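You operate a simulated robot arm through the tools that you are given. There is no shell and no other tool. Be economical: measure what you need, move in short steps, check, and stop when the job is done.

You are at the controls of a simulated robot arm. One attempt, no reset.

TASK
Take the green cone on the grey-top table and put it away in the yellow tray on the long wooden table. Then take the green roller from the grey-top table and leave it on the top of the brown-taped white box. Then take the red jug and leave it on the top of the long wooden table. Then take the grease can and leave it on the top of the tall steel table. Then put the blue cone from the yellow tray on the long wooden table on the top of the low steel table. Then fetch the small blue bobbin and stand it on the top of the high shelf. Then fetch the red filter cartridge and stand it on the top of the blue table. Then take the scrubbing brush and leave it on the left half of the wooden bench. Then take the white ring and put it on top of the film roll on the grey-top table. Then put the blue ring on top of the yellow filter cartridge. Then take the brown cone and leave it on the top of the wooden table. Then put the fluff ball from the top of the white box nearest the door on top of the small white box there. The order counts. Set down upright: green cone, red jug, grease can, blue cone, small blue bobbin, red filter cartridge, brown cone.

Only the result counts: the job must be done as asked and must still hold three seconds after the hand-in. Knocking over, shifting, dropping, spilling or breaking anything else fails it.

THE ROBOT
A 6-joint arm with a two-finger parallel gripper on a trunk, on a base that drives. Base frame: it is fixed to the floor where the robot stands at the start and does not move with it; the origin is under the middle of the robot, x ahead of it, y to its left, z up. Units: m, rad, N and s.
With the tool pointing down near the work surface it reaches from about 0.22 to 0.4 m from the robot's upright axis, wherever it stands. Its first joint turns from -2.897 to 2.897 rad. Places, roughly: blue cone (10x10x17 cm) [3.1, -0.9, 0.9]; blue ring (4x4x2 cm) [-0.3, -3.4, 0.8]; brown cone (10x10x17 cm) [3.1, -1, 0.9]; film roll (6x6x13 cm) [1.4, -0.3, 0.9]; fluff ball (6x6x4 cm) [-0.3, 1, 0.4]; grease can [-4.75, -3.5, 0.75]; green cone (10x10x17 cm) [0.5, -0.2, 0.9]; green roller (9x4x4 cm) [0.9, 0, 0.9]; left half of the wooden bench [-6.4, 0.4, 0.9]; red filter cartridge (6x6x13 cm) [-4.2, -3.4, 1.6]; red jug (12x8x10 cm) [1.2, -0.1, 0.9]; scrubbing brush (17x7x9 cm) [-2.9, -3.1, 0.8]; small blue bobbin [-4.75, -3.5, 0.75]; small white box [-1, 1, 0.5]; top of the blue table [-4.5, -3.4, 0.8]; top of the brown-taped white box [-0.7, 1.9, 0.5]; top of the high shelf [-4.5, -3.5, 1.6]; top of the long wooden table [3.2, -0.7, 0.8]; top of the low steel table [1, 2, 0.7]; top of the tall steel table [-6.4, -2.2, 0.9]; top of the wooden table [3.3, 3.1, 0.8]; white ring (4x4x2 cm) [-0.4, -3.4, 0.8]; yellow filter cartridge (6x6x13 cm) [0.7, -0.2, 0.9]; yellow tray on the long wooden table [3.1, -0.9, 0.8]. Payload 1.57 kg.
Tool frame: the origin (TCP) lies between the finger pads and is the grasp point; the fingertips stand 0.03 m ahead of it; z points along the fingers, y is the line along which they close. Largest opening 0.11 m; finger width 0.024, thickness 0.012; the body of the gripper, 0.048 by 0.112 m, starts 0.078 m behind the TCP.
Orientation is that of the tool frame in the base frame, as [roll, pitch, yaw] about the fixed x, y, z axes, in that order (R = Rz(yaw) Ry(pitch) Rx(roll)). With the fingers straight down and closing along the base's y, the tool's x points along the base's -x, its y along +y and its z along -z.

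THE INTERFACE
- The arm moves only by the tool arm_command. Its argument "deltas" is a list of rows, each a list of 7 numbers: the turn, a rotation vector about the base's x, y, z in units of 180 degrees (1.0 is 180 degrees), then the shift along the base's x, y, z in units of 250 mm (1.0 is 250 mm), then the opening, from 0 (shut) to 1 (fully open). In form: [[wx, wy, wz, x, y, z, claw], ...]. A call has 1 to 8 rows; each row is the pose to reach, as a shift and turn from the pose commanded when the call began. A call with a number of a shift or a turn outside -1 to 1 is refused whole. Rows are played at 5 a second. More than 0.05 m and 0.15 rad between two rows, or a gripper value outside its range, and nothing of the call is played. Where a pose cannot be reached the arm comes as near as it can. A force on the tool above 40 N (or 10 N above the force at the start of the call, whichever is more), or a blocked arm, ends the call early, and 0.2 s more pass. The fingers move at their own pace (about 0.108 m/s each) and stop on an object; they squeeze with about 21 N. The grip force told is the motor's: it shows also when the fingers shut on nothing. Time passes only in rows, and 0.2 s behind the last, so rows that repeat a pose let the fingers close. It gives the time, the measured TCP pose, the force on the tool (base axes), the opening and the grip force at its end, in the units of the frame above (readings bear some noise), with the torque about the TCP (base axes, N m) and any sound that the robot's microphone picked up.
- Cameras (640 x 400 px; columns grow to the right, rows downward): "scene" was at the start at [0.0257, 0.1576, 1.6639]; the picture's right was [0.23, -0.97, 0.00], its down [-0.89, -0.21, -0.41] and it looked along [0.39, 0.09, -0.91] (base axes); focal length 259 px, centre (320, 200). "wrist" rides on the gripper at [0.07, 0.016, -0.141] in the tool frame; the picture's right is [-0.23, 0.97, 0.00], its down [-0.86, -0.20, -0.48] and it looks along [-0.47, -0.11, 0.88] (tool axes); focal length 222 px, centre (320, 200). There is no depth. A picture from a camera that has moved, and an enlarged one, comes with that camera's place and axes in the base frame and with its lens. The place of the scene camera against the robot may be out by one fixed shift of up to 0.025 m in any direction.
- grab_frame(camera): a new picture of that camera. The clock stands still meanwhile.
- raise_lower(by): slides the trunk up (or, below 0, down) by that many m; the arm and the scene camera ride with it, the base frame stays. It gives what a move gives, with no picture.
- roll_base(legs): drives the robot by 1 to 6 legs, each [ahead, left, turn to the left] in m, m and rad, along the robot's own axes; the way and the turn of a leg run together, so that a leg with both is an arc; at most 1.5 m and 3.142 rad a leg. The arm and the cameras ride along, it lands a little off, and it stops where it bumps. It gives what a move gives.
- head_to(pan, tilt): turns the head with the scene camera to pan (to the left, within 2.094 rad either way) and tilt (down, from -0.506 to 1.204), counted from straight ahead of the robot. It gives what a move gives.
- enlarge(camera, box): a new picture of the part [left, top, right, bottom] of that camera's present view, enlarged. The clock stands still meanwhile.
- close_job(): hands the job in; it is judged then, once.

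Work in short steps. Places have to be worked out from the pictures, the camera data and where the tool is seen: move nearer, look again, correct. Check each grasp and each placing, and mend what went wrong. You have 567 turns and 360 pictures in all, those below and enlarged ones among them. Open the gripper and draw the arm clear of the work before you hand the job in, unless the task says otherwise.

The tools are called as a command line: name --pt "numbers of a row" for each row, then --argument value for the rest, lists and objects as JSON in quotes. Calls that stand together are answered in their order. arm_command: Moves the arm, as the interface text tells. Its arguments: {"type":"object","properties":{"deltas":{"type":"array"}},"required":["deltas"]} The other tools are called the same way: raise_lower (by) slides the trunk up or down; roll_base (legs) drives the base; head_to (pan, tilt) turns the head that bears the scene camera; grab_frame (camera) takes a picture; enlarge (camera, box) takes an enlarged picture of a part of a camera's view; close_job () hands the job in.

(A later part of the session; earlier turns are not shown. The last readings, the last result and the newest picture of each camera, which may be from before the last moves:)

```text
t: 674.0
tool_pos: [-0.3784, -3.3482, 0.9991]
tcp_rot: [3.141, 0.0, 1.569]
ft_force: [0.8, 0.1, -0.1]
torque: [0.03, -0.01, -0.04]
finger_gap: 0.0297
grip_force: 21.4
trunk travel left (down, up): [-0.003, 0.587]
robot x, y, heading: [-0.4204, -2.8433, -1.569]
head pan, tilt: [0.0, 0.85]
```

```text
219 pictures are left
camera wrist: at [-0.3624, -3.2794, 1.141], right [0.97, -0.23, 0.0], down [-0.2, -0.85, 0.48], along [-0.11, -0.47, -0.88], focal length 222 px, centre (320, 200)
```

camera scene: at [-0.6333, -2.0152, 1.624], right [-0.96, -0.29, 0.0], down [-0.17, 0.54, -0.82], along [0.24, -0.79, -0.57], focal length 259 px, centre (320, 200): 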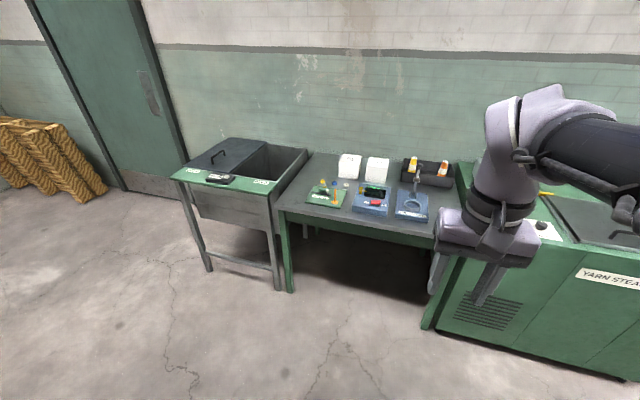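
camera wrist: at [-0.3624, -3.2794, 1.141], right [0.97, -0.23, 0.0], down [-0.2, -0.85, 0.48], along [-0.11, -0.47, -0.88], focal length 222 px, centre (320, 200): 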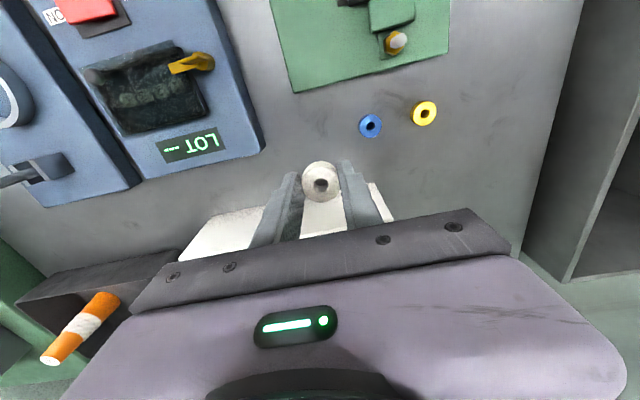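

White ring held. I retract, raise, back off and drive round to the east end of the grey table.

arm_command --pt "0 0 0 0 0.15 0.05 0" --pt "0 0 0 0 0.3 0.1 0" --pt "0 0 0 0 0.4 0.1 0"

raise_lower --by 0.2

roll_base --legs '[[-1.0, 0, 0], [0, 1.1, 0], [0, 1.1, 0], [-1.5, 0, 0]]'

```text
t: 674.8
tool_pos: [-0.3796, -3.2496, 1.022]
tcp_rot: [-3.142, -0.001, 1.572]
ft_force: [-0.4, 0.4, 0.3]
torque: [-0.02, 0.03, 0.04]
finger_gap: 0.0296
grip_force: 21.3
trunk travel left (down, up): [-0.003, 0.587]
robot x, y, heading: [-0.4201, -2.8431, -1.577]
head pan, tilt: [0.0, 0.85]
```

```text
t: 677.0
tool_pos: [-0.3806, -3.25, 1.2216]
tcp_rot: [-3.141, 0.001, 1.571]
ft_force: [1.1, 0.8, -0.9]
torque: [0.0, 0.03, 0.01]
finger_gap: 0.0296
grip_force: 21.2
trunk travel left (down, up): [-0.203, 0.387]
robot x, y, heading: [-0.4206, -2.8451, -1.574]
head pan, tilt: [0.0, 0.85]
```

```text
t: 699.6
tool_pos: [1.8024, -0.7374, 1.2218]
tcp_rot: [3.141, 0.001, 1.578]
ft_force: [0.7, 0.0, 0.0]
torque: [0.02, 0.02, -0.01]
finger_gap: 0.03
grip_force: 21.3
trunk travel left (down, up): [-0.203, 0.387]
robot x, y, heading: [1.7606, -0.3287, -1.567]
head pan, tilt: [0.0, 0.85]
```

roll_base --legs '[[-0.08, 0.1, 0], [0, 0, -1.574]]'

head_to --pan 0.0 --tilt 0.85

grab_frame --camera "scene"

grab_frame --camera "wrist"

```text
t: 704.7
tool_pos: [1.4532, -0.2842, 1.2231]
tcp_rot: [3.142, 0.0, -0.015]
ft_force: [0.3, -0.2, -0.5]
torque: [0.01, 0.01, 0.02]
finger_gap: 0.0296
grip_force: 21.3
trunk travel left (down, up): [-0.203, 0.387]
robot x, y, heading: [1.8612, -0.2538, 3.126]
head pan, tilt: [0.0, 0.85]
```

```text
t: 705.3
tool_pos: [1.4536, -0.2837, 1.2211]
tcp_rot: [-3.141, 0.0, -0.016]
ft_force: [0.5, -0.1, -0.1]
torque: [0.0, -0.02, 0.02]
finger_gap: 0.0295
grip_force: 21.0
trunk travel left (down, up): [-0.203, 0.387]
robot x, y, heading: [1.8601, -0.2484, 3.125]
head pan, tilt: [0.0, 0.85]
```

```text
218 pictures are left
camera scene: at [1.788, -0.3866, 1.6131], right [0.02, 1.0, 0.0], down [0.75, -0.01, -0.66], along [-0.66, 0.01, -0.75], focal length 259 px, centre (320, 200)
```

scene: 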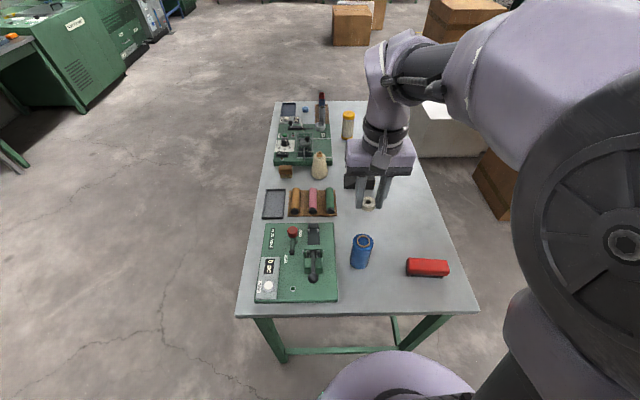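

```text
217 pictures are left
camera wrist: at [1.5228, -0.3022, 1.3645], right [-0.24, -0.97, 0.0], down [-0.85, 0.21, 0.48], along [-0.46, 0.12, -0.88], focal length 222 px, centre (320, 200)
```

wrist: 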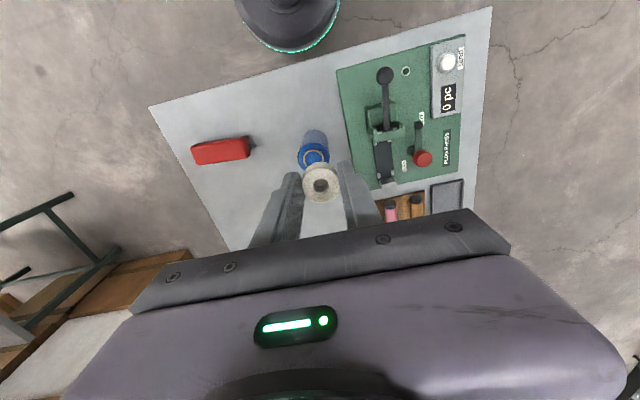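

Film roll by wrist ≈(1.417,−0.264). I drive 0.05 ahead and move the ring above it, then look.

roll_base --legs '[[0.05, 0, 0.016]]'

grab_frame --camera "wrist"

```text
t: 706.2
tool_pos: [1.4028, -0.2902, 1.2202]
tcp_rot: [3.141, 0.001, 0.002]
ft_force: [-0.3, -0.5, -0.5]
torque: [-0.01, -0.03, 0.01]
finger_gap: 0.0296
grip_force: 20.8
trunk travel left (down, up): [-0.203, 0.387]
robot x, y, heading: [1.8123, -0.2527, 3.142]
head pan, tilt: [0.0, 0.85]
```

```text
216 pictures are left
camera wrist: at [1.4726, -0.3074, 1.3641], right [-0.23, -0.97, 0.0], down [-0.86, 0.2, 0.48], along [-0.47, 0.11, -0.88], focal length 222 px, centre (320, 200)
```

wrist: 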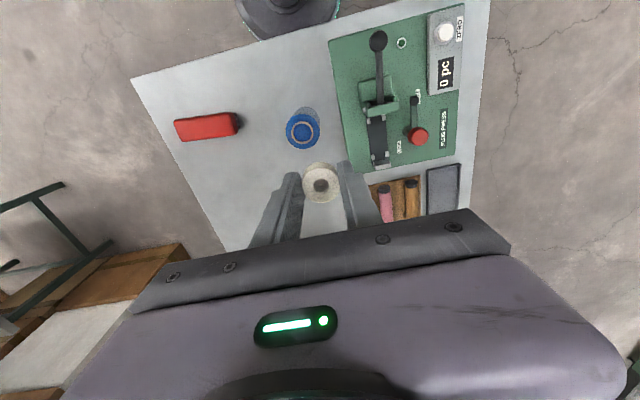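

arm_command --pt "0 0 0 0.004 0.06 -0.1 0" --pt "0 0 0 0.008 0.112 -0.25 0" --pt "0 0 0 0.008 0.112 -0.4 0" --pt "0 0 0 0.008 0.112 -0.56 0" --pt "0 0 0 0.008 0.112 -0.56 0"

grab_frame --camera "wrist"

```text
t: 707.4
tool_pos: [1.403, -0.2634, 1.0797]
tcp_rot: [3.142, 0.0, 0.001]
ft_force: [0.4, 0.6, 0.2]
torque: [-0.01, 0.01, -0.03]
finger_gap: 0.0295
grip_force: 21.2
trunk travel left (down, up): [-0.203, 0.387]
robot x, y, heading: [1.8083, -0.2519, 3.14]
head pan, tilt: [0.0, 0.85]
```

```text
215 pictures are left
camera wrist: at [1.4736, -0.2805, 1.2223], right [-0.23, -0.97, 0.0], down [-0.86, 0.2, 0.48], along [-0.47, 0.11, -0.88], focal length 222 px, centre (320, 200)
```

wrist: 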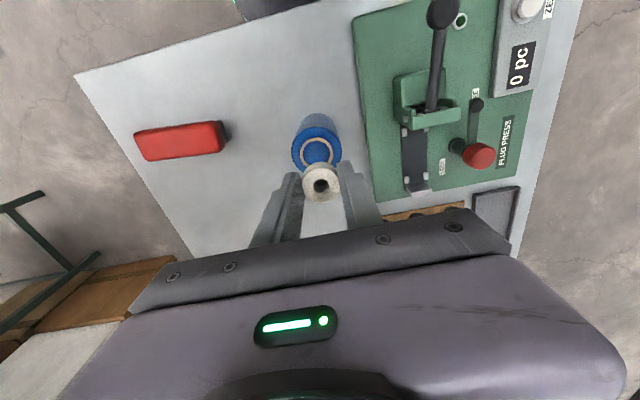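

Offset only (2,4) mm. I correct and lower to contact (~1.008).

arm_command --pt "0 0 0 0.006 0.014 -0.1 0" --pt "0 0 0 0.006 0.014 -0.2 0" --pt "0 0 0 0.006 0.014 -0.24 0" --pt "0 0 0 0.006 0.014 -0.255 0" --pt "0 0 0 0.006 0.014 -0.265 0"

grab_frame --camera "wrist"

```text
t: 708.6
tool_pos: [1.4062, -0.2587, 1.0137]
tcp_rot: [3.142, 0.001, 0.002]
ft_force: [-0.1, -0.4, 0.7]
torque: [-0.02, -0.02, 0.02]
finger_gap: 0.0297
grip_force: 21.1
trunk travel left (down, up): [-0.203, 0.387]
robot x, y, heading: [1.8094, -0.249, 3.14]
head pan, tilt: [0.0, 0.85]
```

```text
214 pictures are left
camera wrist: at [1.4764, -0.2762, 1.1579], right [-0.23, -0.97, 0.0], down [-0.86, 0.2, 0.48], along [-0.47, 0.11, -0.88], focal length 222 px, centre (320, 200)
```

wrist: 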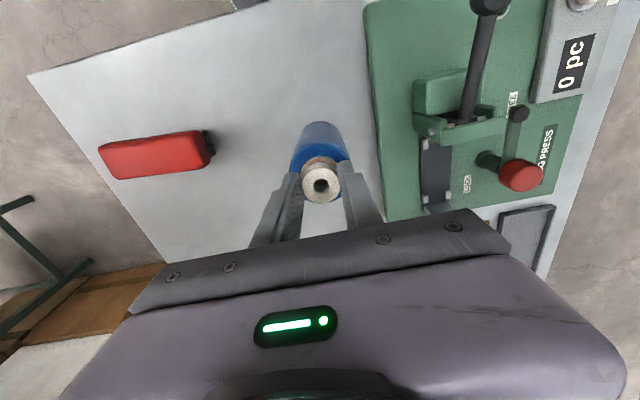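

arm_command --pt "0 0 0 0 0 -0.008 0" --pt "0 0 0 0 0 -0.016 0" --pt "0 0 0 0 0 -0.024 0" --pt "0 0 0 0 0 -0.032 0"

```text
t: 709.6
tool_pos: [1.4069, -0.2587, 1.0083]
tcp_rot: [3.141, -0.001, 0.002]
ft_force: [0.4, -0.2, 0.6]
torque: [0.0, 0.0, 0.01]
finger_gap: 0.0294
grip_force: 21.1
trunk travel left (down, up): [-0.203, 0.387]
robot x, y, heading: [1.8099, -0.2487, 3.143]
head pan, tilt: [0.0, 0.85]
```

arm_command --pt "0 0 0 0 0 -0.008 0" --pt "0 0 0 0 0 -0.016 0" --pt "0 0 0 0 0 -0.022 0"

```text
t: 710.4
tool_pos: [1.4074, -0.259, 1.0042]
tcp_rot: [-3.141, 0.004, 0.001]
ft_force: [-2.0, -2.3, 30.9]
torque: [-0.25, 0.17, 0.02]
finger_gap: 0.0297
grip_force: 20.6
trunk travel left (down, up): [-0.203, 0.387]
robot x, y, heading: [1.8108, -0.2507, 3.144]
head pan, tilt: [0.0, 0.85]
```

Contact. I open and rise straight up.

arm_command --pt "0 0 0 0 0 0.008 0" --pt "0 0 0 0 0 0.008 0.35" --pt "0 0 0 0 0 0.008 0.45" --pt "0 0 0 0 0 0.008 0.45" --pt "0 0 0 0 0 0.1 0.45" --pt "0 0 0 0 0 0.25 0.45" --pt "0 0 0 0 0 0.45 0.45"

grab_frame --camera "wrist"

```text
t: 712.0
tool_pos: [1.4069, -0.2566, 1.1145]
tcp_rot: [3.14, 0.002, 0.0]
ft_force: [0.1, 0.4, -0.1]
torque: [-0.01, -0.03, -0.02]
finger_gap: 0.0494
grip_force: 0.1
trunk travel left (down, up): [-0.203, 0.387]
robot x, y, heading: [1.8114, -0.2504, 3.138]
head pan, tilt: [0.0, 0.85]
```

```text
213 pictures are left
camera wrist: at [1.4765, -0.2748, 1.2572], right [-0.23, -0.97, 0.0], down [-0.86, 0.2, 0.48], along [-0.47, 0.11, -0.88], focal length 222 px, centre (320, 200)
```

wrist: 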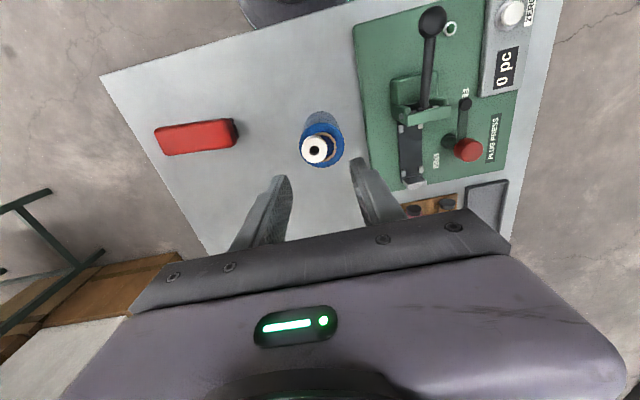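

enlarge --camera "wrist" --box '[270, 90, 370, 190]'

enlarge --camera "scene" --box '[300, 190, 440, 330]'

```text
4.00 times, centred on (320, 140) of wrist
camera zoom: at [1.4765, -0.2748, 1.2572], right [-0.23, -0.97, 0.0], down [-0.86, 0.2, 0.48], along [-0.47, 0.11, -0.88], focal length 888 px, centre (320, 440)
```

zoom: 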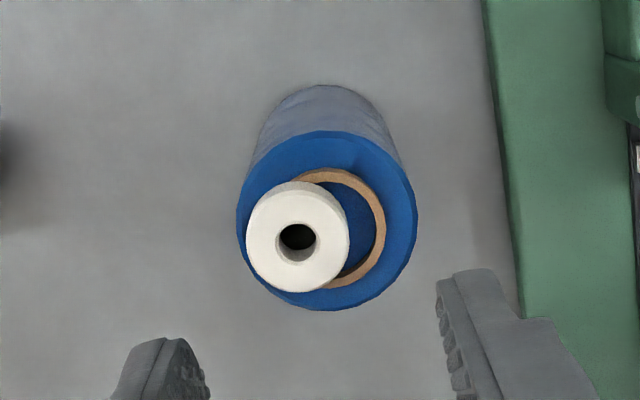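

```text
2.86 times, centred on (370, 260) of scene
camera zoom: at [1.7413, -0.3871, 1.6132], right [0.0, 1.0, 0.0], down [0.75, 0.0, -0.66], along [-0.66, 0.0, -0.75], focal length 740 px, centre (177, 29)
```

zoom: 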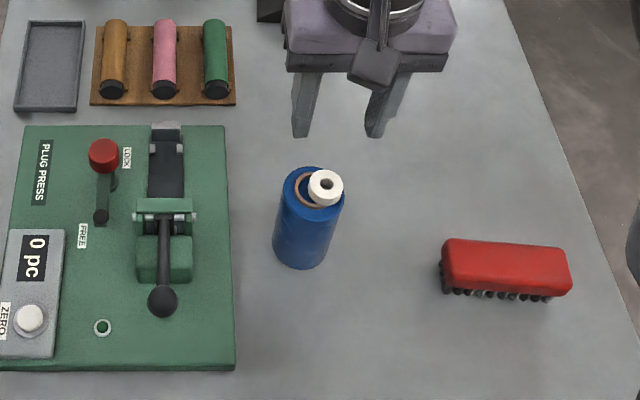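

The ring lies flat on top of the film roll, ~1 cm off centre but well inside its footprint. I go back for the blue ring.

arm_command --pt "0 0 0 0 0 0.2 0.5" --pt "0 0 0 0 0 0.4 0.5"

roll_base --legs '[[-0.1, 0, 0], [0, 0, 1.572], [1.5, 0, 0], [0, -1.1, 0], [0, -1.1, 0]]'

```text
t: 712.6
tool_pos: [1.4061, -0.258, 1.2107]
tcp_rot: [-3.141, 0.0, 0.001]
ft_force: [-0.5, -0.5, -0.5]
torque: [0.0, 0.01, 0.02]
finger_gap: 0.0549
grip_force: 0.0
trunk travel left (down, up): [-0.203, 0.387]
robot x, y, heading: [1.8097, -0.2505, 3.143]
head pan, tilt: [0.0, 0.85]
```

```text
t: 734.9
tool_pos: [-0.1865, -2.1884, 1.2118]
tcp_rot: [-3.14, 0.0, 1.601]
ft_force: [0.4, -0.6, -1.0]
torque: [0.02, -0.02, 0.03]
finger_gap: 0.055
grip_force: 0.0
trunk travel left (down, up): [-0.203, 0.387]
robot x, y, heading: [-0.2059, -1.784, -1.54]
head pan, tilt: [0.0, 0.85]
```

roll_base --legs '[[0, 0, -0.032], [1.05, -0.1, 0]]'

raise_lower --by -0.19

arm_command --pt "0 0 0 0 -0.12 0 0.5" --pt "0 0 0 0 -0.24 0 0.5" --pt "0 0 0 0 -0.36 0 0.5"

grab_frame --camera "wrist"

```text
t: 740.7
tool_pos: [-0.2913, -3.2485, 1.2109]
tcp_rot: [-3.14, 0.001, 1.581]
ft_force: [0.3, 1.0, -0.8]
torque: [0.02, -0.03, 0.01]
finger_gap: 0.055
grip_force: 0.1
trunk travel left (down, up): [-0.203, 0.387]
robot x, y, heading: [-0.3002, -2.8476, -1.559]
head pan, tilt: [0.0, 0.85]
```

```text
t: 742.8
tool_pos: [-0.2928, -3.2481, 1.0225]
tcp_rot: [3.141, 0.0, 1.581]
ft_force: [0.0, -0.1, -0.1]
torque: [0.0, -0.01, -0.02]
finger_gap: 0.0551
grip_force: 0.1
trunk travel left (down, up): [-0.013, 0.577]
robot x, y, heading: [-0.3025, -2.8454, -1.565]
head pan, tilt: [0.0, 0.85]
```

```text
t: 743.6
tool_pos: [-0.2921, -3.3398, 1.0212]
tcp_rot: [3.141, 0.0, 1.581]
ft_force: [-0.4, -0.9, 1.1]
torque: [0.01, 0.02, 0.0]
finger_gap: 0.0549
grip_force: 0.0
trunk travel left (down, up): [-0.013, 0.577]
robot x, y, heading: [-0.3029, -2.842, -1.566]
head pan, tilt: [0.0, 0.85]
```

```text
210 pictures are left
camera wrist: at [-0.2763, -3.2702, 1.1645], right [0.98, -0.22, 0.0], down [-0.19, -0.86, 0.48], along [-0.1, -0.47, -0.88], focal length 222 px, centre (320, 200)
```

wrist: 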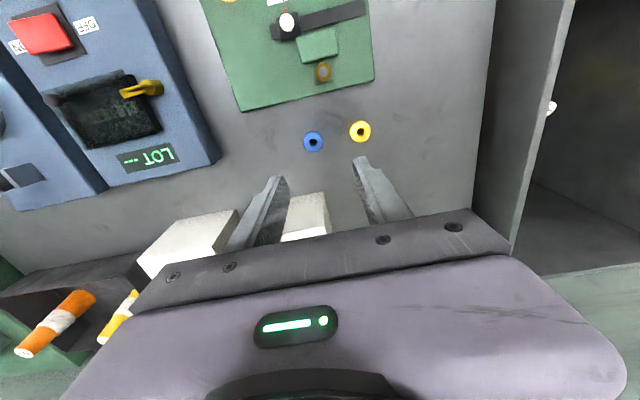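

Blue ring ≈(−0.305,−3.352). I move over and descend to 0.86, then look.

arm_command --pt "0 0 0 -0.052 -0.048 -0.1 0.5" --pt "0 0 0 -0.052 -0.048 -0.25 0.5" --pt "0 0 0 -0.052 -0.048 -0.4 0.5" --pt "0 0 0 -0.052 -0.048 -0.55 0.5" --pt "0 0 0 -0.052 -0.048 -0.65 0.5"

grab_frame --camera "wrist"

```text
t: 744.8
tool_pos: [-0.3038, -3.3503, 0.8577]
tcp_rot: [-3.14, 0.003, 1.582]
ft_force: [-0.1, 0.6, 0.3]
torque: [0.0, -0.02, 0.0]
finger_gap: 0.055
grip_force: 0.1
trunk travel left (down, up): [-0.013, 0.577]
robot x, y, heading: [-0.3043, -2.8403, -1.562]
head pan, tilt: [0.0, 0.85]
```

```text
209 pictures are left
camera wrist: at [-0.288, -3.2807, 1.001], right [0.98, -0.22, 0.0], down [-0.19, -0.86, 0.48], along [-0.1, -0.47, -0.88], focal length 222 px, centre (320, 200)
```

wrist: 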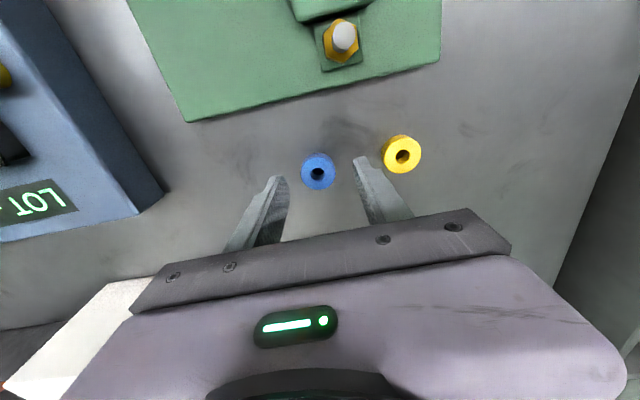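

Aligned. I descend to 0.8335 and grip.

arm_command --pt "0 0 0 0 0.004 -0.05 0.5" --pt "0 0 0 0 0.004 -0.096 0.5" --pt "0 0 0 0 0.004 -0.096 0.2" --pt "0 0 0 0 0.004 -0.096 0" --pt "0 0 0 0 0.004 -0.096 0"

arm_command --pt "0 0 0 0 0 0.1 0" --pt "0 0 0 0 0 0.25 0" --pt "0 0 0 0 0.1 0.45 0" --pt "0 0 0 0 0.25 0.6 0" --pt "0 0 0 0 0.4 0.7 0"

grab_frame --camera "wrist"

```text
t: 746.0
tool_pos: [-0.3039, -3.3491, 0.8345]
tcp_rot: [-3.141, 0.001, 1.58]
ft_force: [0.2, 0.3, -0.2]
torque: [0.02, -0.02, -0.01]
finger_gap: 0.0296
grip_force: 20.7
trunk travel left (down, up): [-0.013, 0.577]
robot x, y, heading: [-0.3052, -2.8424, -1.561]
head pan, tilt: [0.0, 0.85]
```

```text
refused: row 3 steps farther than a row can; nothing moved
```

```text
208 pictures are left
camera wrist: at [-0.2885, -3.2799, 0.9781], right [0.98, -0.22, 0.0], down [-0.19, -0.86, 0.48], along [-0.1, -0.47, -0.88], focal length 222 px, centre (320, 200)
```

wrist: 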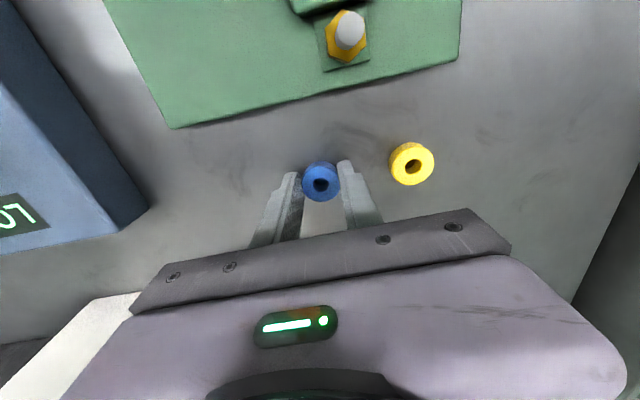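

Gripped. I lift, retract, raise the trunk, and drive north then alongside the grey table's left side.

arm_command --pt "0 0 0 0 0 0.1 0" --pt "0 0 0 0 0 0.25 0" --pt "0 0 0 0 0.05 0.42 0" --pt "0 0 0 0 0.15 0.55 0" --pt "0 0 0 0 0.28 0.65 0" --pt "0 0 0 0 0.4 0.75 0"

raise_lower --by 0.2

roll_base --legs '[[-1.0, 0, -0.01], [-1.1, 0, 0], [-1.05, 0, 0]]'

```text
t: 747.4
tool_pos: [-0.3055, -3.249, 1.0248]
tcp_rot: [3.141, 0.0, 1.583]
ft_force: [0.2, 1.0, -0.4]
torque: [0.0, 0.03, 0.01]
finger_gap: 0.0295
grip_force: 20.6
trunk travel left (down, up): [-0.013, 0.577]
robot x, y, heading: [-0.3041, -2.8431, -1.558]
head pan, tilt: [0.0, 0.85]
```

```text
t: 749.6
tool_pos: [-0.3048, -3.2511, 1.2227]
tcp_rot: [-3.141, 0.0, 1.581]
ft_force: [0.6, -0.2, -0.4]
torque: [0.02, 0.01, 0.01]
finger_gap: 0.0298
grip_force: 21.2
trunk travel left (down, up): [-0.213, 0.377]
robot x, y, heading: [-0.3009, -2.8449, -1.564]
head pan, tilt: [0.0, 0.85]
```

```text
t: 765.1
tool_pos: [-0.3268, -0.0725, 1.2239]
tcp_rot: [-3.141, 0.001, 1.59]
ft_force: [0.6, -0.3, 1.0]
torque: [-0.03, 0.01, -0.01]
finger_gap: 0.0297
grip_force: 20.9
trunk travel left (down, up): [-0.213, 0.377]
robot x, y, heading: [-0.3303, 0.3364, -1.553]
head pan, tilt: [0.0, 0.85]
```

roll_base --legs '[[0, 0, -0.017], [0, 1.02, 0]]'

grab_frame --camera "scene"

grab_frame --camera "wrist"

```text
t: 770.8
tool_pos: [0.6822, -0.0712, 1.2228]
tcp_rot: [3.14, -0.001, 1.57]
ft_force: [-0.5, 0.1, 0.1]
torque: [0.01, 0.04, -0.01]
finger_gap: 0.0296
grip_force: 21.2
trunk travel left (down, up): [-0.213, 0.377]
robot x, y, heading: [0.6917, 0.3317, -1.578]
head pan, tilt: [0.0, 0.85]
```

```text
207 pictures are left
camera scene: at [0.818, 0.2786, 1.6231], right [-1.0, 0.0, 0.0], down [0.0, 0.75, -0.66], along [0.0, -0.66, -0.75], focal length 259 px, centre (320, 200)
```

scene: 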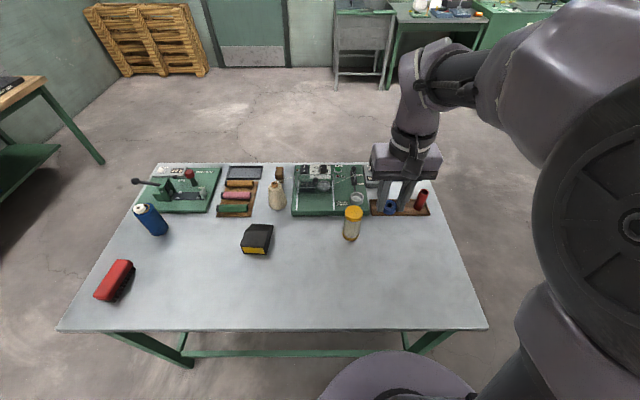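

```text
206 pictures are left
camera wrist: at [0.699, -0.0039, 1.3662], right [0.97, -0.23, 0.0], down [-0.2, -0.85, 0.48], along [-0.11, -0.47, -0.88], focal length 222 px, centre (320, 200)
```

wrist: 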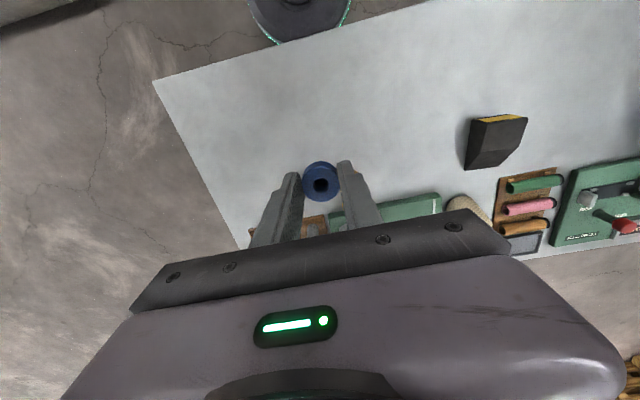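

Yellow cartridge ≈(0.715,−0.235). I drive 0.04 ahead and extend, then look from the wrist.

roll_base --legs '[[0.04, 0.02, 0.008]]'

arm_command --pt "0 0 0 0.02 -0.13 0 0" --pt "0 0 0 0.04 -0.26 0 0" --pt "0 0 0 0.06 -0.36 0 0"

grab_frame --camera "wrist"

```text
t: 771.6
tool_pos: [0.7066, -0.1146, 1.2231]
tcp_rot: [-3.141, -0.002, 1.577]
ft_force: [0.4, -0.7, -0.7]
torque: [0.06, 0.02, -0.01]
finger_gap: 0.0296
grip_force: 20.9
trunk travel left (down, up): [-0.213, 0.377]
robot x, y, heading: [0.7071, 0.2923, -1.568]
head pan, tilt: [0.0, 0.85]
```

```text
t: 772.5
tool_pos: [0.7208, -0.2036, 1.2232]
tcp_rot: [3.14, -0.001, 1.578]
ft_force: [0.7, 0.1, 0.6]
torque: [0.01, 0.03, -0.02]
finger_gap: 0.0291
grip_force: 21.8
trunk travel left (down, up): [-0.213, 0.377]
robot x, y, heading: [0.7113, 0.2921, -1.565]
head pan, tilt: [0.0, 0.85]
```

```text
205 pictures are left
camera wrist: at [0.7369, -0.1347, 1.366], right [0.98, -0.22, 0.0], down [-0.19, -0.86, 0.48], along [-0.11, -0.47, -0.88], focal length 222 px, centre (320, 200)
```

wrist: 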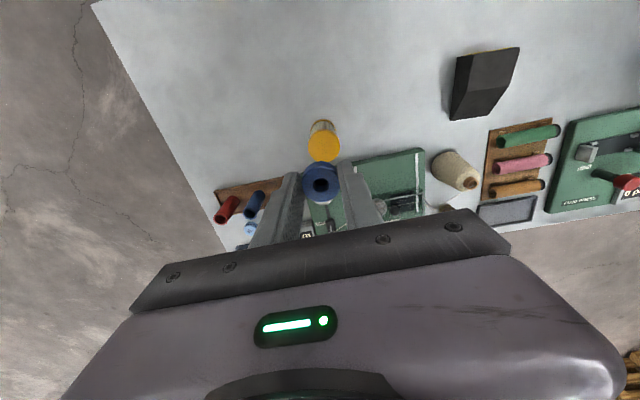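

Cartridge top ≈(0.719,−0.239). I move over it, lower the trunk 0.13, and look.

arm_command --pt "0 0 0 -0.008 -0.14 0 0" --pt "0 0 0 -0.008 -0.14 0 0"

raise_lower --by -0.14

grab_frame --camera "wrist"

```text
t: 773.0
tool_pos: [0.7202, -0.2377, 1.2249]
tcp_rot: [-3.141, 0.002, 1.578]
ft_force: [0.4, -0.6, -0.5]
torque: [-0.05, 0.0, 0.0]
finger_gap: 0.0293
grip_force: 20.9
trunk travel left (down, up): [-0.213, 0.377]
robot x, y, heading: [0.7102, 0.2943, -1.568]
head pan, tilt: [0.0, 0.85]
```

```text
t: 774.7
tool_pos: [0.7191, -0.237, 1.0852]
tcp_rot: [3.141, 0.001, 1.578]
ft_force: [-0.1, -0.2, -0.6]
torque: [0.0, -0.01, 0.03]
finger_gap: 0.0298
grip_force: 21.3
trunk travel left (down, up): [-0.073, 0.517]
robot x, y, heading: [0.7105, 0.2923, -1.565]
head pan, tilt: [0.0, 0.85]
```

```text
204 pictures are left
camera wrist: at [0.7357, -0.1688, 1.2269], right [0.98, -0.22, 0.0], down [-0.19, -0.86, 0.48], along [-0.11, -0.47, -0.88], focal length 222 px, centre (320, 200)
```

wrist: 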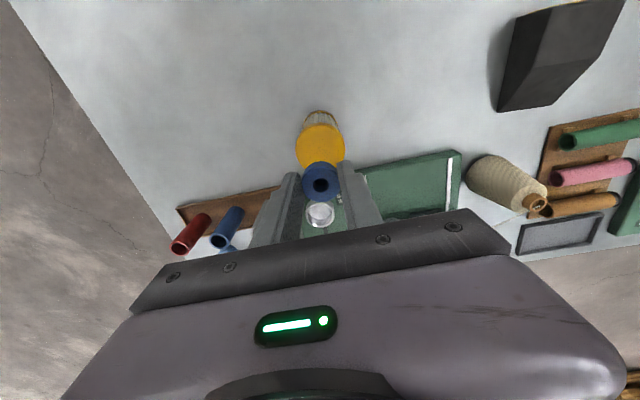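

Aligned. I lower to just above contact.

arm_command --pt "0 0 0 0 0 -0.12 0" --pt "0 0 0 0 0 -0.22 0" --pt "0 0 0 0 0 -0.28 0" --pt "0 0 0 0 0 -0.295 0" --pt "0 0 0 0 0 -0.305 0"

grab_frame --camera "wrist"

```text
t: 775.9
tool_pos: [0.7178, -0.2389, 1.0087]
tcp_rot: [-3.141, 0.003, 1.578]
ft_force: [-0.9, -2.1, 18.2]
torque: [0.05, 0.05, -0.01]
finger_gap: 0.0298
grip_force: 21.1
trunk travel left (down, up): [-0.073, 0.517]
robot x, y, heading: [0.7141, 0.2952, -1.567]
head pan, tilt: [0.0, 0.85]
```

```text
203 pictures are left
camera wrist: at [0.7344, -0.1682, 1.1514], right [0.98, -0.22, 0.0], down [-0.19, -0.85, 0.48], along [-0.11, -0.47, -0.88], focal length 222 px, centre (320, 200)
```

wrist: 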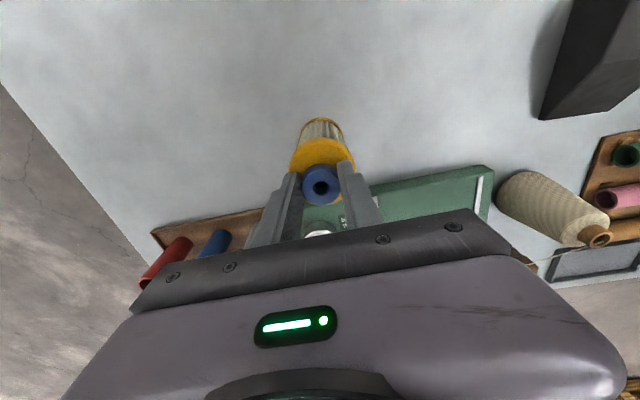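

Contact already; the ring is ~6 mm too far out. I lift 4 mm, shift +6 mm in y, and lower to light contact.

arm_command --pt "0 0 0 0 0 0.02 0" --pt "0 0 0 0 0.024 0.02 0" --pt "0 0 0 0 0.024 0.012 0" --pt "0 0 0 0 0.024 0.006 0" --pt "0 0 0 0 0.024 0.003 0"

```text
t: 777.1
tool_pos: [0.7198, -0.2314, 1.009]
tcp_rot: [3.141, 0.002, 1.576]
ft_force: [1.0, -0.6, 8.7]
torque: [0.01, 0.03, 0.01]
finger_gap: 0.0297
grip_force: 21.0
trunk travel left (down, up): [-0.073, 0.517]
robot x, y, heading: [0.71, 0.2942, -1.563]
head pan, tilt: [0.0, 0.85]
```

Light contact (9 N). I open slowly in place, then rise.

arm_command --pt "0 0 0 0 0 0 0.29" --pt "0 0 0 0 0 0 0.32" --pt "0 0 0 0 0 0 0.36" --pt "0 0 0 0 0 0 0.42" --pt "0 0 0 0 0 0.08 0.42" --pt "0 0 0 0 0 0.22 0.42" --pt "0 0 0 0 0 0.4 0.42" --pt "0 0 0 0 0 0.58 0.42"

enlarge --camera "wrist" --box '[260, 90, 380, 200]'

```text
t: 778.9
tool_pos: [0.7194, -0.2341, 1.1557]
tcp_rot: [3.141, 0.001, 1.578]
ft_force: [0.2, -0.1, -0.1]
torque: [0.01, 0.02, 0.01]
finger_gap: 0.0461
grip_force: 0.1
trunk travel left (down, up): [-0.073, 0.517]
robot x, y, heading: [0.7111, 0.2938, -1.569]
head pan, tilt: [0.0, 0.85]
```

```text
3.64 times, centred on (320, 145) of wrist
camera zoom: at [0.7355, -0.1639, 1.2984], right [0.98, -0.22, 0.0], down [-0.19, -0.86, 0.48], along [-0.11, -0.47, -0.88], focal length 808 px, centre (320, 400)
```

zoom: 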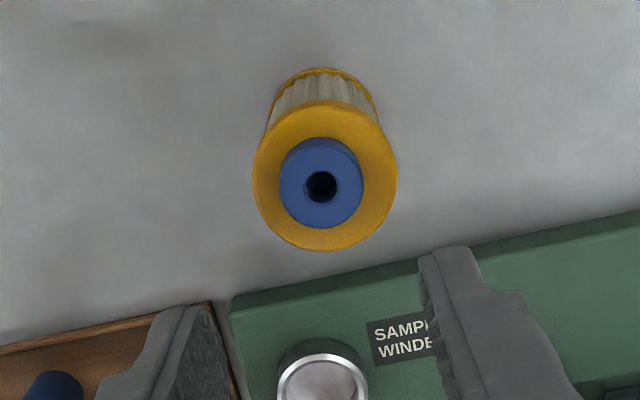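

Blue ring sits centred on the yellow cartridge. Next, the brown cone from the tray: I raise, back off and drive round to the long wooden table.

arm_command --pt "0 0 0 0 0.15 0.05 0.55" --pt "0 0 0 0 0.3 0.1 0.6" --pt "0 0 0 0 0.45 0.2 0.6"

roll_base --legs '[[-0.15, 0, 0], [0, 1.25, 0], [0, 0, 1.57], [0, -1.4, 0]]'

head_to --pan 0.0 --tilt 0.75

grab_frame --camera "scene"

```text
t: 779.7
tool_pos: [0.7181, -0.1177, 1.207]
tcp_rot: [-3.141, 0.002, 1.578]
ft_force: [0.3, 0.0, 0.8]
torque: [0.0, 0.0, 0.02]
finger_gap: 0.0658
grip_force: 0.1
trunk travel left (down, up): [-0.073, 0.517]
robot x, y, heading: [0.7081, 0.2949, -1.567]
head pan, tilt: [0.0, 0.85]
```

```text
t: 797.2
tool_pos: [2.354, -0.9308, 1.2046]
tcp_rot: [-3.14, 0.0, 3.137]
ft_force: [0.0, 0.0, -0.1]
torque: [0.01, 0.01, 0.0]
finger_gap: 0.066
grip_force: 0.0
trunk travel left (down, up): [-0.073, 0.517]
robot x, y, heading: [1.9442, -0.9325, -0.006]
head pan, tilt: [0.0, 0.85]
```

```text
t: 797.9
tool_pos: [2.3526, -0.9298, 1.2048]
tcp_rot: [3.139, 0.0, 3.136]
ft_force: [0.2, -0.3, 0.0]
torque: [0.0, 0.01, -0.02]
finger_gap: 0.0658
grip_force: 0.1
trunk travel left (down, up): [-0.073, 0.517]
robot x, y, heading: [1.9445, -0.9334, -0.008]
head pan, tilt: [0.0, 0.75]
```

```text
201 pictures are left
camera scene: at [1.9931, -0.7904, 1.4911], right [-0.01, -1.0, 0.0], down [-0.68, 0.0, -0.73], along [0.73, -0.01, -0.68], focal length 259 px, centre (320, 200)
```

scene: 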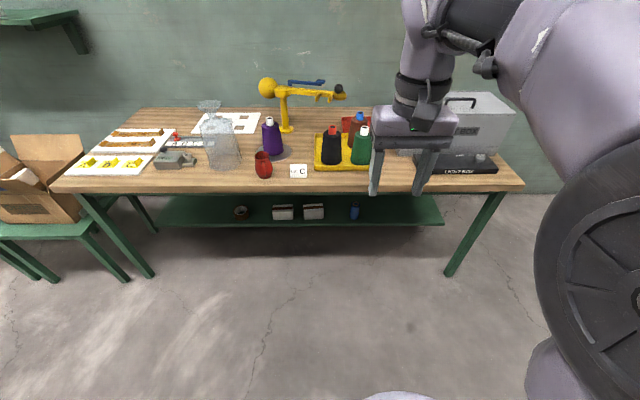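

roll_base --legs '[[0.62, -0.05, 0.008]]'

arm_command --pt "0 0 0 0.15 0 0 0.6" --pt "0 0 0 0.3 0 0 0.6" --pt "0 0 0 0.45 0 0 0.6"

grab_frame --camera "wrist"

```text
t: 801.4
tool_pos: [2.9719, -0.9855, 1.2051]
tcp_rot: [-3.141, -0.001, 3.135]
ft_force: [-0.4, 0.5, -0.3]
torque: [-0.01, 0.02, 0.01]
finger_gap: 0.0657
grip_force: 0.0
trunk travel left (down, up): [-0.073, 0.517]
robot x, y, heading: [2.5614, -0.9905, -0.008]
head pan, tilt: [0.0, 0.75]
```

```text
t: 802.2
tool_pos: [3.085, -0.9857, 1.2046]
tcp_rot: [-3.142, 0.001, 3.134]
ft_force: [0.4, -0.4, -0.4]
torque: [0.0, -0.02, 0.03]
finger_gap: 0.066
grip_force: 0.0
trunk travel left (down, up): [-0.073, 0.517]
robot x, y, heading: [2.5607, -0.9854, -0.008]
head pan, tilt: [0.0, 0.75]
```

```text
200 pictures are left
camera wrist: at [3.0163, -0.9698, 1.3476], right [0.23, 0.97, 0.0], down [0.85, -0.2, 0.48], along [0.47, -0.11, -0.88], focal length 222 px, centre (320, 200)
```

wrist: 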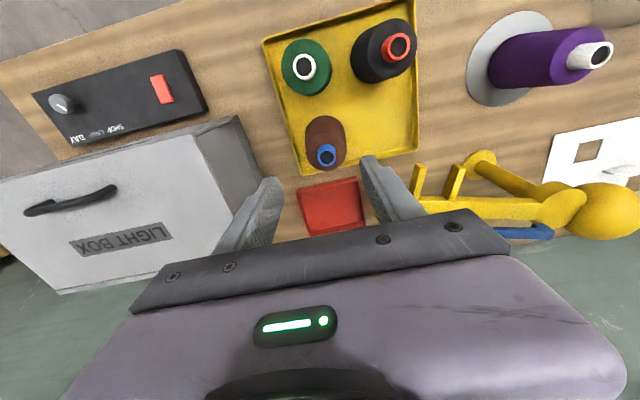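

Brown cone tip ≈(3.131,−0.986). I nudge the base 0.02 ahead and move over it.

roll_base --legs '[[0.02, 0, 0.008]]'

arm_command --pt "0 0 0 0.06 0 -0.1 0.6" --pt "0 0 0 0.1 0 -0.25 0.6" --pt "0 0 0 0.1 0 -0.4 0.6" --pt "0 0 0 0.1 0 -0.5 0.6" --pt "0 0 0 0.1 0 -0.5 0.6"

grab_frame --camera "wrist"

```text
t: 803.0
tool_pos: [3.1049, -0.9823, 1.2047]
tcp_rot: [-3.141, 0.0, -3.139]
ft_force: [0.4, 0.2, -0.3]
torque: [0.0, 0.01, -0.02]
finger_gap: 0.066
grip_force: 0.0
trunk travel left (down, up): [-0.073, 0.517]
robot x, y, heading: [2.5817, -0.9906, 0.001]
head pan, tilt: [0.0, 0.75]
```

```text
t: 804.2
tool_pos: [3.1294, -0.9797, 1.0809]
tcp_rot: [-3.14, -0.001, -3.141]
ft_force: [-0.7, -0.4, -0.6]
torque: [0.01, -0.03, 0.0]
finger_gap: 0.0661
grip_force: 0.1
trunk travel left (down, up): [-0.073, 0.517]
robot x, y, heading: [2.583, -0.9887, -0.003]
head pan, tilt: [0.0, 0.75]
```

```text
199 pictures are left
camera wrist: at [3.0608, -0.9654, 1.2226], right [0.23, 0.97, 0.0], down [0.86, -0.2, 0.48], along [0.47, -0.11, -0.88], focal length 222 px, centre (320, 200)
```

wrist: 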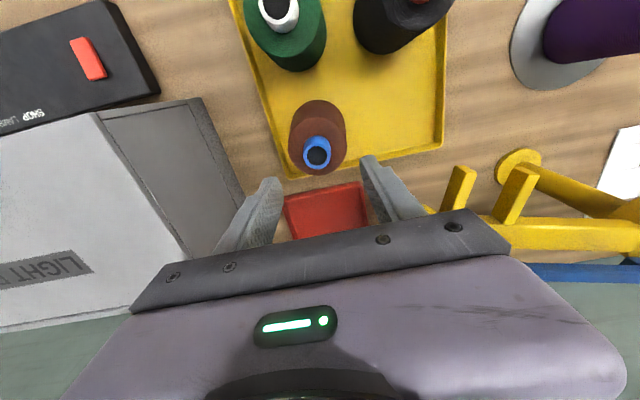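

Tip refined (3.1335,−0.986). I correct and descend until the tips touch the shoulder.

arm_command --pt "0 0 0 0.016 -0.025 -0.1 0.5" --pt "0 0 0 0.016 -0.025 -0.22 0.45" --pt "0 0 0 0.016 -0.025 -0.34 0.45" --pt "0 0 0 0.016 -0.025 -0.4 0.45" --pt "0 0 0 0.016 -0.025 -0.415 0.45" --pt "0 0 0 0.016 -0.025 -0.425 0.45"

grab_frame --camera "wrist"

```text
t: 805.6
tool_pos: [3.1335, -0.9875, 0.9739]
tcp_rot: [-3.141, 0.0, -3.14]
ft_force: [0.9, 0.4, 6.2]
torque: [0.06, 0.03, 0.03]
finger_gap: 0.0495
grip_force: 0.0
trunk travel left (down, up): [-0.073, 0.517]
robot x, y, heading: [2.5804, -0.9901, 0.004]
head pan, tilt: [0.0, 0.75]
```

```text
198 pictures are left
camera wrist: at [3.0644, -0.9723, 1.1166], right [0.23, 0.97, 0.0], down [0.85, -0.2, 0.48], along [0.47, -0.11, -0.88], focal length 222 px, centre (320, 200)
```

wrist: 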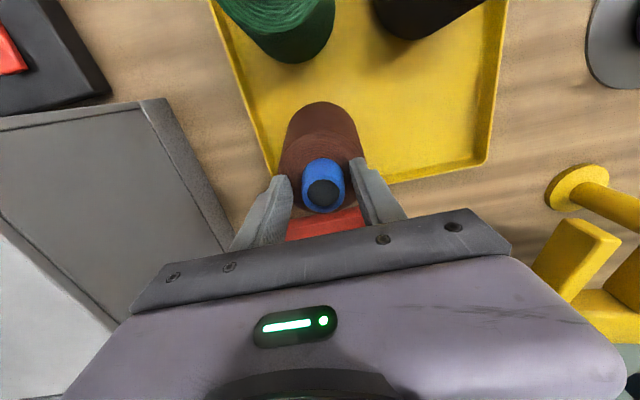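

Tips on the shoulder, neck between the fingers. I close and lift gently.

arm_command --pt "0 0 0 0 0 0 0.2" --pt "0 0 0 0 0 0 0" --pt "0 0 0 0 0 0 0"

arm_command --pt "0 0 0 0 0 0.03 0" --pt "0 0 0 0 0 0.07 0" --pt "0 0 0 0 0 0.12 0" --pt "0 0 0 0 0 0.18 0" --pt "0 0 0 0 0 0.26 0" --pt "0 0 0 0 0 0.34 0"

grab_frame --camera "wrist"

```text
t: 806.4
tool_pos: [3.1347, -0.9873, 0.9745]
tcp_rot: [-3.141, 0.001, -3.14]
ft_force: [2.3, 6.3, 17.9]
torque: [0.32, -0.33, 0.07]
finger_gap: 0.0344
grip_force: 21.4
trunk travel left (down, up): [-0.073, 0.517]
robot x, y, heading: [2.5821, -0.9894, -0.005]
head pan, tilt: [0.0, 0.75]
```

```text
t: 807.8
tool_pos: [3.1347, -0.9872, 1.0593]
tcp_rot: [3.14, -0.001, -3.14]
ft_force: [-0.3, 0.2, -5.7]
torque: [-0.01, 0.0, 0.05]
finger_gap: 0.0338
grip_force: 20.9
trunk travel left (down, up): [-0.073, 0.517]
robot x, y, heading: [2.5812, -0.9907, -0.004]
head pan, tilt: [0.0, 0.75]
```

```text
197 pictures are left
camera wrist: at [3.0651, -0.9725, 1.2018], right [0.23, 0.97, 0.0], down [0.86, -0.2, 0.48], along [0.47, -0.11, -0.88], focal length 222 px, centre (320, 200)
```

wrist: 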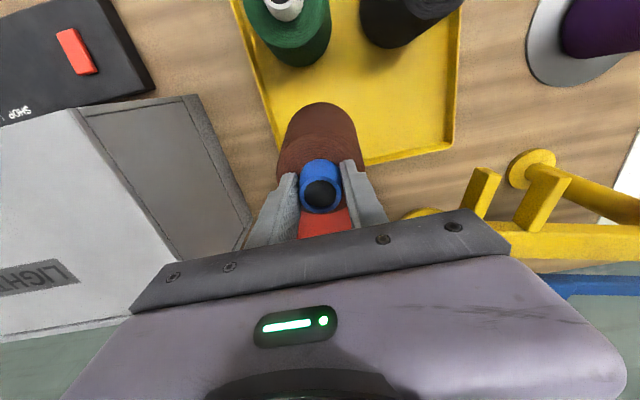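

Held firmly. I raise the trunk, retract, back off and drive north along x≈2.0.

raise_lower --by 0.2

arm_command --pt "0 0 0 -0.15 0 0 0" --pt "0 0 0 -0.3 0 0 0" --pt "0 0 0 -0.45 0 0 0" --pt "0 0 0 -0.56 0 0 0"

roll_base --legs '[[-0.6, 0, 0], [0, 1.3, 0], [0, 1.3, 0], [0, 0.9, 0]]'

head_to --pan 0.2 --tilt 0.55

grab_frame --camera "scene"

```text
t: 810.0
tool_pos: [3.1354, -0.9879, 1.2583]
tcp_rot: [3.141, -0.002, -3.139]
ft_force: [-0.7, -0.8, -6.3]
torque: [-0.03, 0.03, 0.0]
finger_gap: 0.0338
grip_force: 21.0
trunk travel left (down, up): [-0.273, 0.317]
robot x, y, heading: [2.5804, -0.9869, 0.004]
head pan, tilt: [0.0, 0.75]
```

```text
t: 811.0
tool_pos: [2.9932, -0.9857, 1.258]
tcp_rot: [3.141, 0.001, -3.139]
ft_force: [0.4, 0.7, -6.3]
torque: [-0.01, 0.04, 0.02]
finger_gap: 0.0342
grip_force: 21.2
trunk travel left (down, up): [-0.273, 0.317]
robot x, y, heading: [2.5812, -0.9901, 0.002]
head pan, tilt: [0.0, 0.75]
```

```text
t: 830.8
tool_pos: [2.3038, 2.4801, 1.2572]
tcp_rot: [3.141, 0.0, -3.105]
ft_force: [0.5, 0.3, -6.4]
torque: [0.0, 0.0, 0.0]
finger_gap: 0.0339
grip_force: 20.8
trunk travel left (down, up): [-0.273, 0.317]
robot x, y, heading: [1.8929, 2.4641, 0.037]
head pan, tilt: [0.0, 0.75]
```

```text
t: 831.5
tool_pos: [2.3033, 2.4811, 1.258]
tcp_rot: [3.141, 0.0, -3.105]
ft_force: [1.1, 1.4, -4.8]
torque: [0.02, 0.01, 0.0]
finger_gap: 0.034
grip_force: 20.9
trunk travel left (down, up): [-0.273, 0.317]
robot x, y, heading: [1.8895, 2.4596, 0.04]
head pan, tilt: [0.201, 0.55]
```

```text
196 pictures are left
camera scene: at [1.9415, 2.6267, 1.7084], right [0.23, -0.97, 0.0], down [-0.51, -0.12, -0.85], along [0.83, 0.2, -0.52], focal length 259 px, centre (320, 200)
```

scene: 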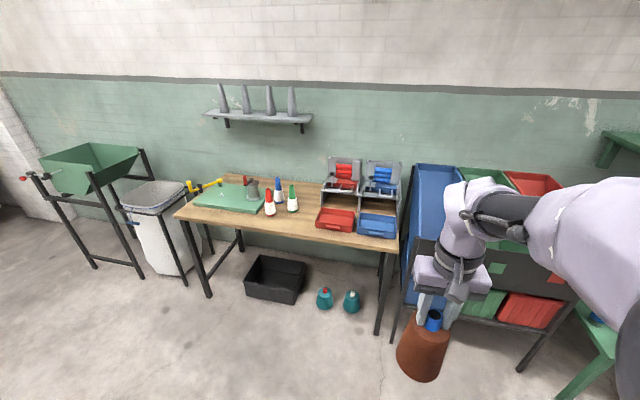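

Free spot on the wooden table ≈(3.09,3.03), front, between the bottles and the red tray. I approach to x≈2.5 and look again.

roll_base --legs '[[0, 0, -0.04], [0.6, 0.565, 0]]'

head_to --pan 0.0 --tilt 0.8

grab_frame --camera "scene"

```text
t: 836.3
tool_pos: [2.9159, 3.0175, 1.2588]
tcp_rot: [3.141, 0.001, 3.12]
ft_force: [0.9, 0.4, -5.9]
torque: [-0.03, 0.04, -0.02]
finger_gap: 0.0338
grip_force: 20.4
trunk travel left (down, up): [-0.273, 0.317]
robot x, y, heading: [2.5024, 3.0208, -0.031]
head pan, tilt: [0.201, 0.55]
```

```text
t: 837.1
tool_pos: [2.9154, 3.017, 1.2583]
tcp_rot: [-3.141, 0.0, 3.12]
ft_force: [-0.1, -0.2, -5.0]
torque: [-0.04, -0.01, -0.01]
finger_gap: 0.0335
grip_force: 20.9
trunk travel left (down, up): [-0.273, 0.317]
robot x, y, heading: [2.5033, 3.0235, -0.022]
head pan, tilt: [0.0, 0.799]
```

```text
195 pictures are left
camera scene: at [2.5542, 3.1662, 1.6872], right [-0.02, -1.0, 0.0], down [-0.72, 0.02, -0.7], along [0.7, -0.02, -0.72], focal length 259 px, centre (320, 200)
```

scene: 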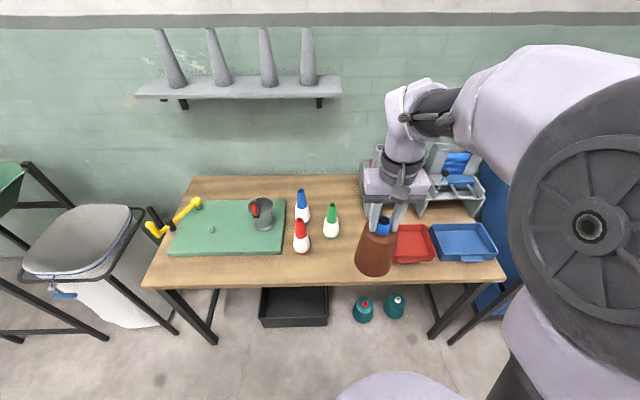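

roll_base --legs '[[0.175, 0, 0.022]]'

grab_frame --camera "wrist"

```text
t: 838.6
tool_pos: [3.0929, 3.0235, 1.2582]
tcp_rot: [-3.14, -0.003, 3.14]
ft_force: [-0.6, 0.2, -5.1]
torque: [-0.02, 0.07, 0.0]
finger_gap: 0.0337
grip_force: 20.8
trunk travel left (down, up): [-0.273, 0.317]
robot x, y, heading: [2.68, 3.0235, -0.004]
head pan, tilt: [0.0, 0.799]
```

```text
194 pictures are left
camera wrist: at [3.0241, 3.0387, 1.4005], right [0.23, 0.97, 0.0], down [0.86, -0.2, 0.48], along [0.46, -0.11, -0.88], focal length 222 px, centre (320, 200)
```

wrist: 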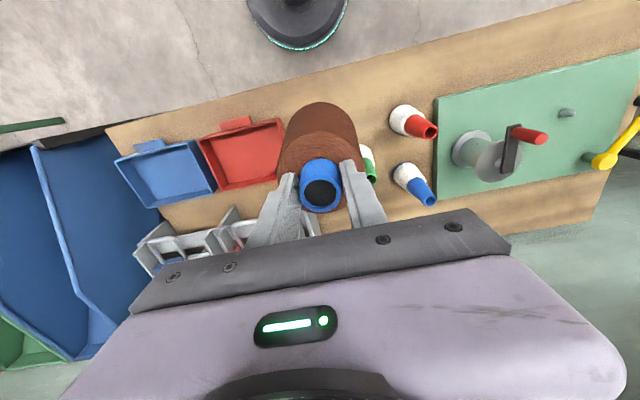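

Landing spot clear of the tray and bottles. I lower the trunk 0.22, then the arm to contact.

raise_lower --by -0.22

grab_frame --camera "wrist"

arm_command --pt "0 0 0 0 0 -0.06 0" --pt "0 0 0 0 0 -0.1 0" --pt "0 0 0 0 0 -0.13 0" --pt "0 0 0 0 0 -0.155 0" --pt "0 0 0 0 0 -0.18 0" --pt "0 0 0 0 0 -0.205 0" --pt "0 0 0 0 0 -0.23 0"

```text
t: 840.9
tool_pos: [3.0928, 3.0231, 1.0369]
tcp_rot: [3.141, 0.0, 3.139]
ft_force: [-0.4, 0.4, -4.0]
torque: [0.01, -0.01, 0.02]
finger_gap: 0.0336
grip_force: 20.9
trunk travel left (down, up): [-0.053, 0.537]
robot x, y, heading: [2.6752, 3.0201, -0.006]
head pan, tilt: [0.0, 0.799]
```

```text
193 pictures are left
camera wrist: at [3.023, 3.0387, 1.1809], right [0.23, 0.97, 0.0], down [0.85, -0.2, 0.48], along [0.47, -0.11, -0.88], focal length 222 px, centre (320, 200)
```

wrist: 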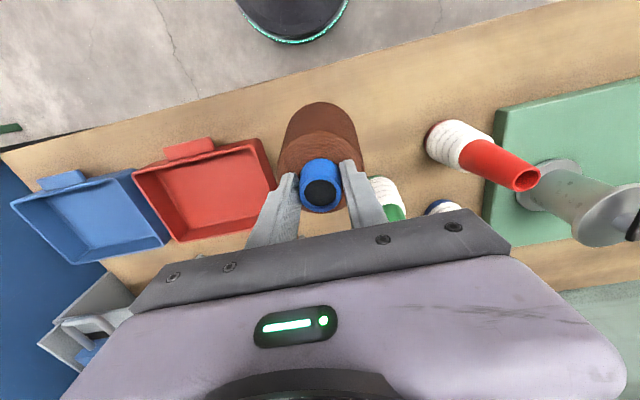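

```text
t: 842.5
tool_pos: [3.0923, 3.0245, 0.9804]
tcp_rot: [3.142, 0.0, 3.14]
ft_force: [0.5, 0.3, -6.2]
torque: [0.01, 0.02, -0.03]
finger_gap: 0.034
grip_force: 21.2
trunk travel left (down, up): [-0.053, 0.537]
robot x, y, heading: [2.6797, 3.0188, -0.004]
head pan, tilt: [0.0, 0.799]
```

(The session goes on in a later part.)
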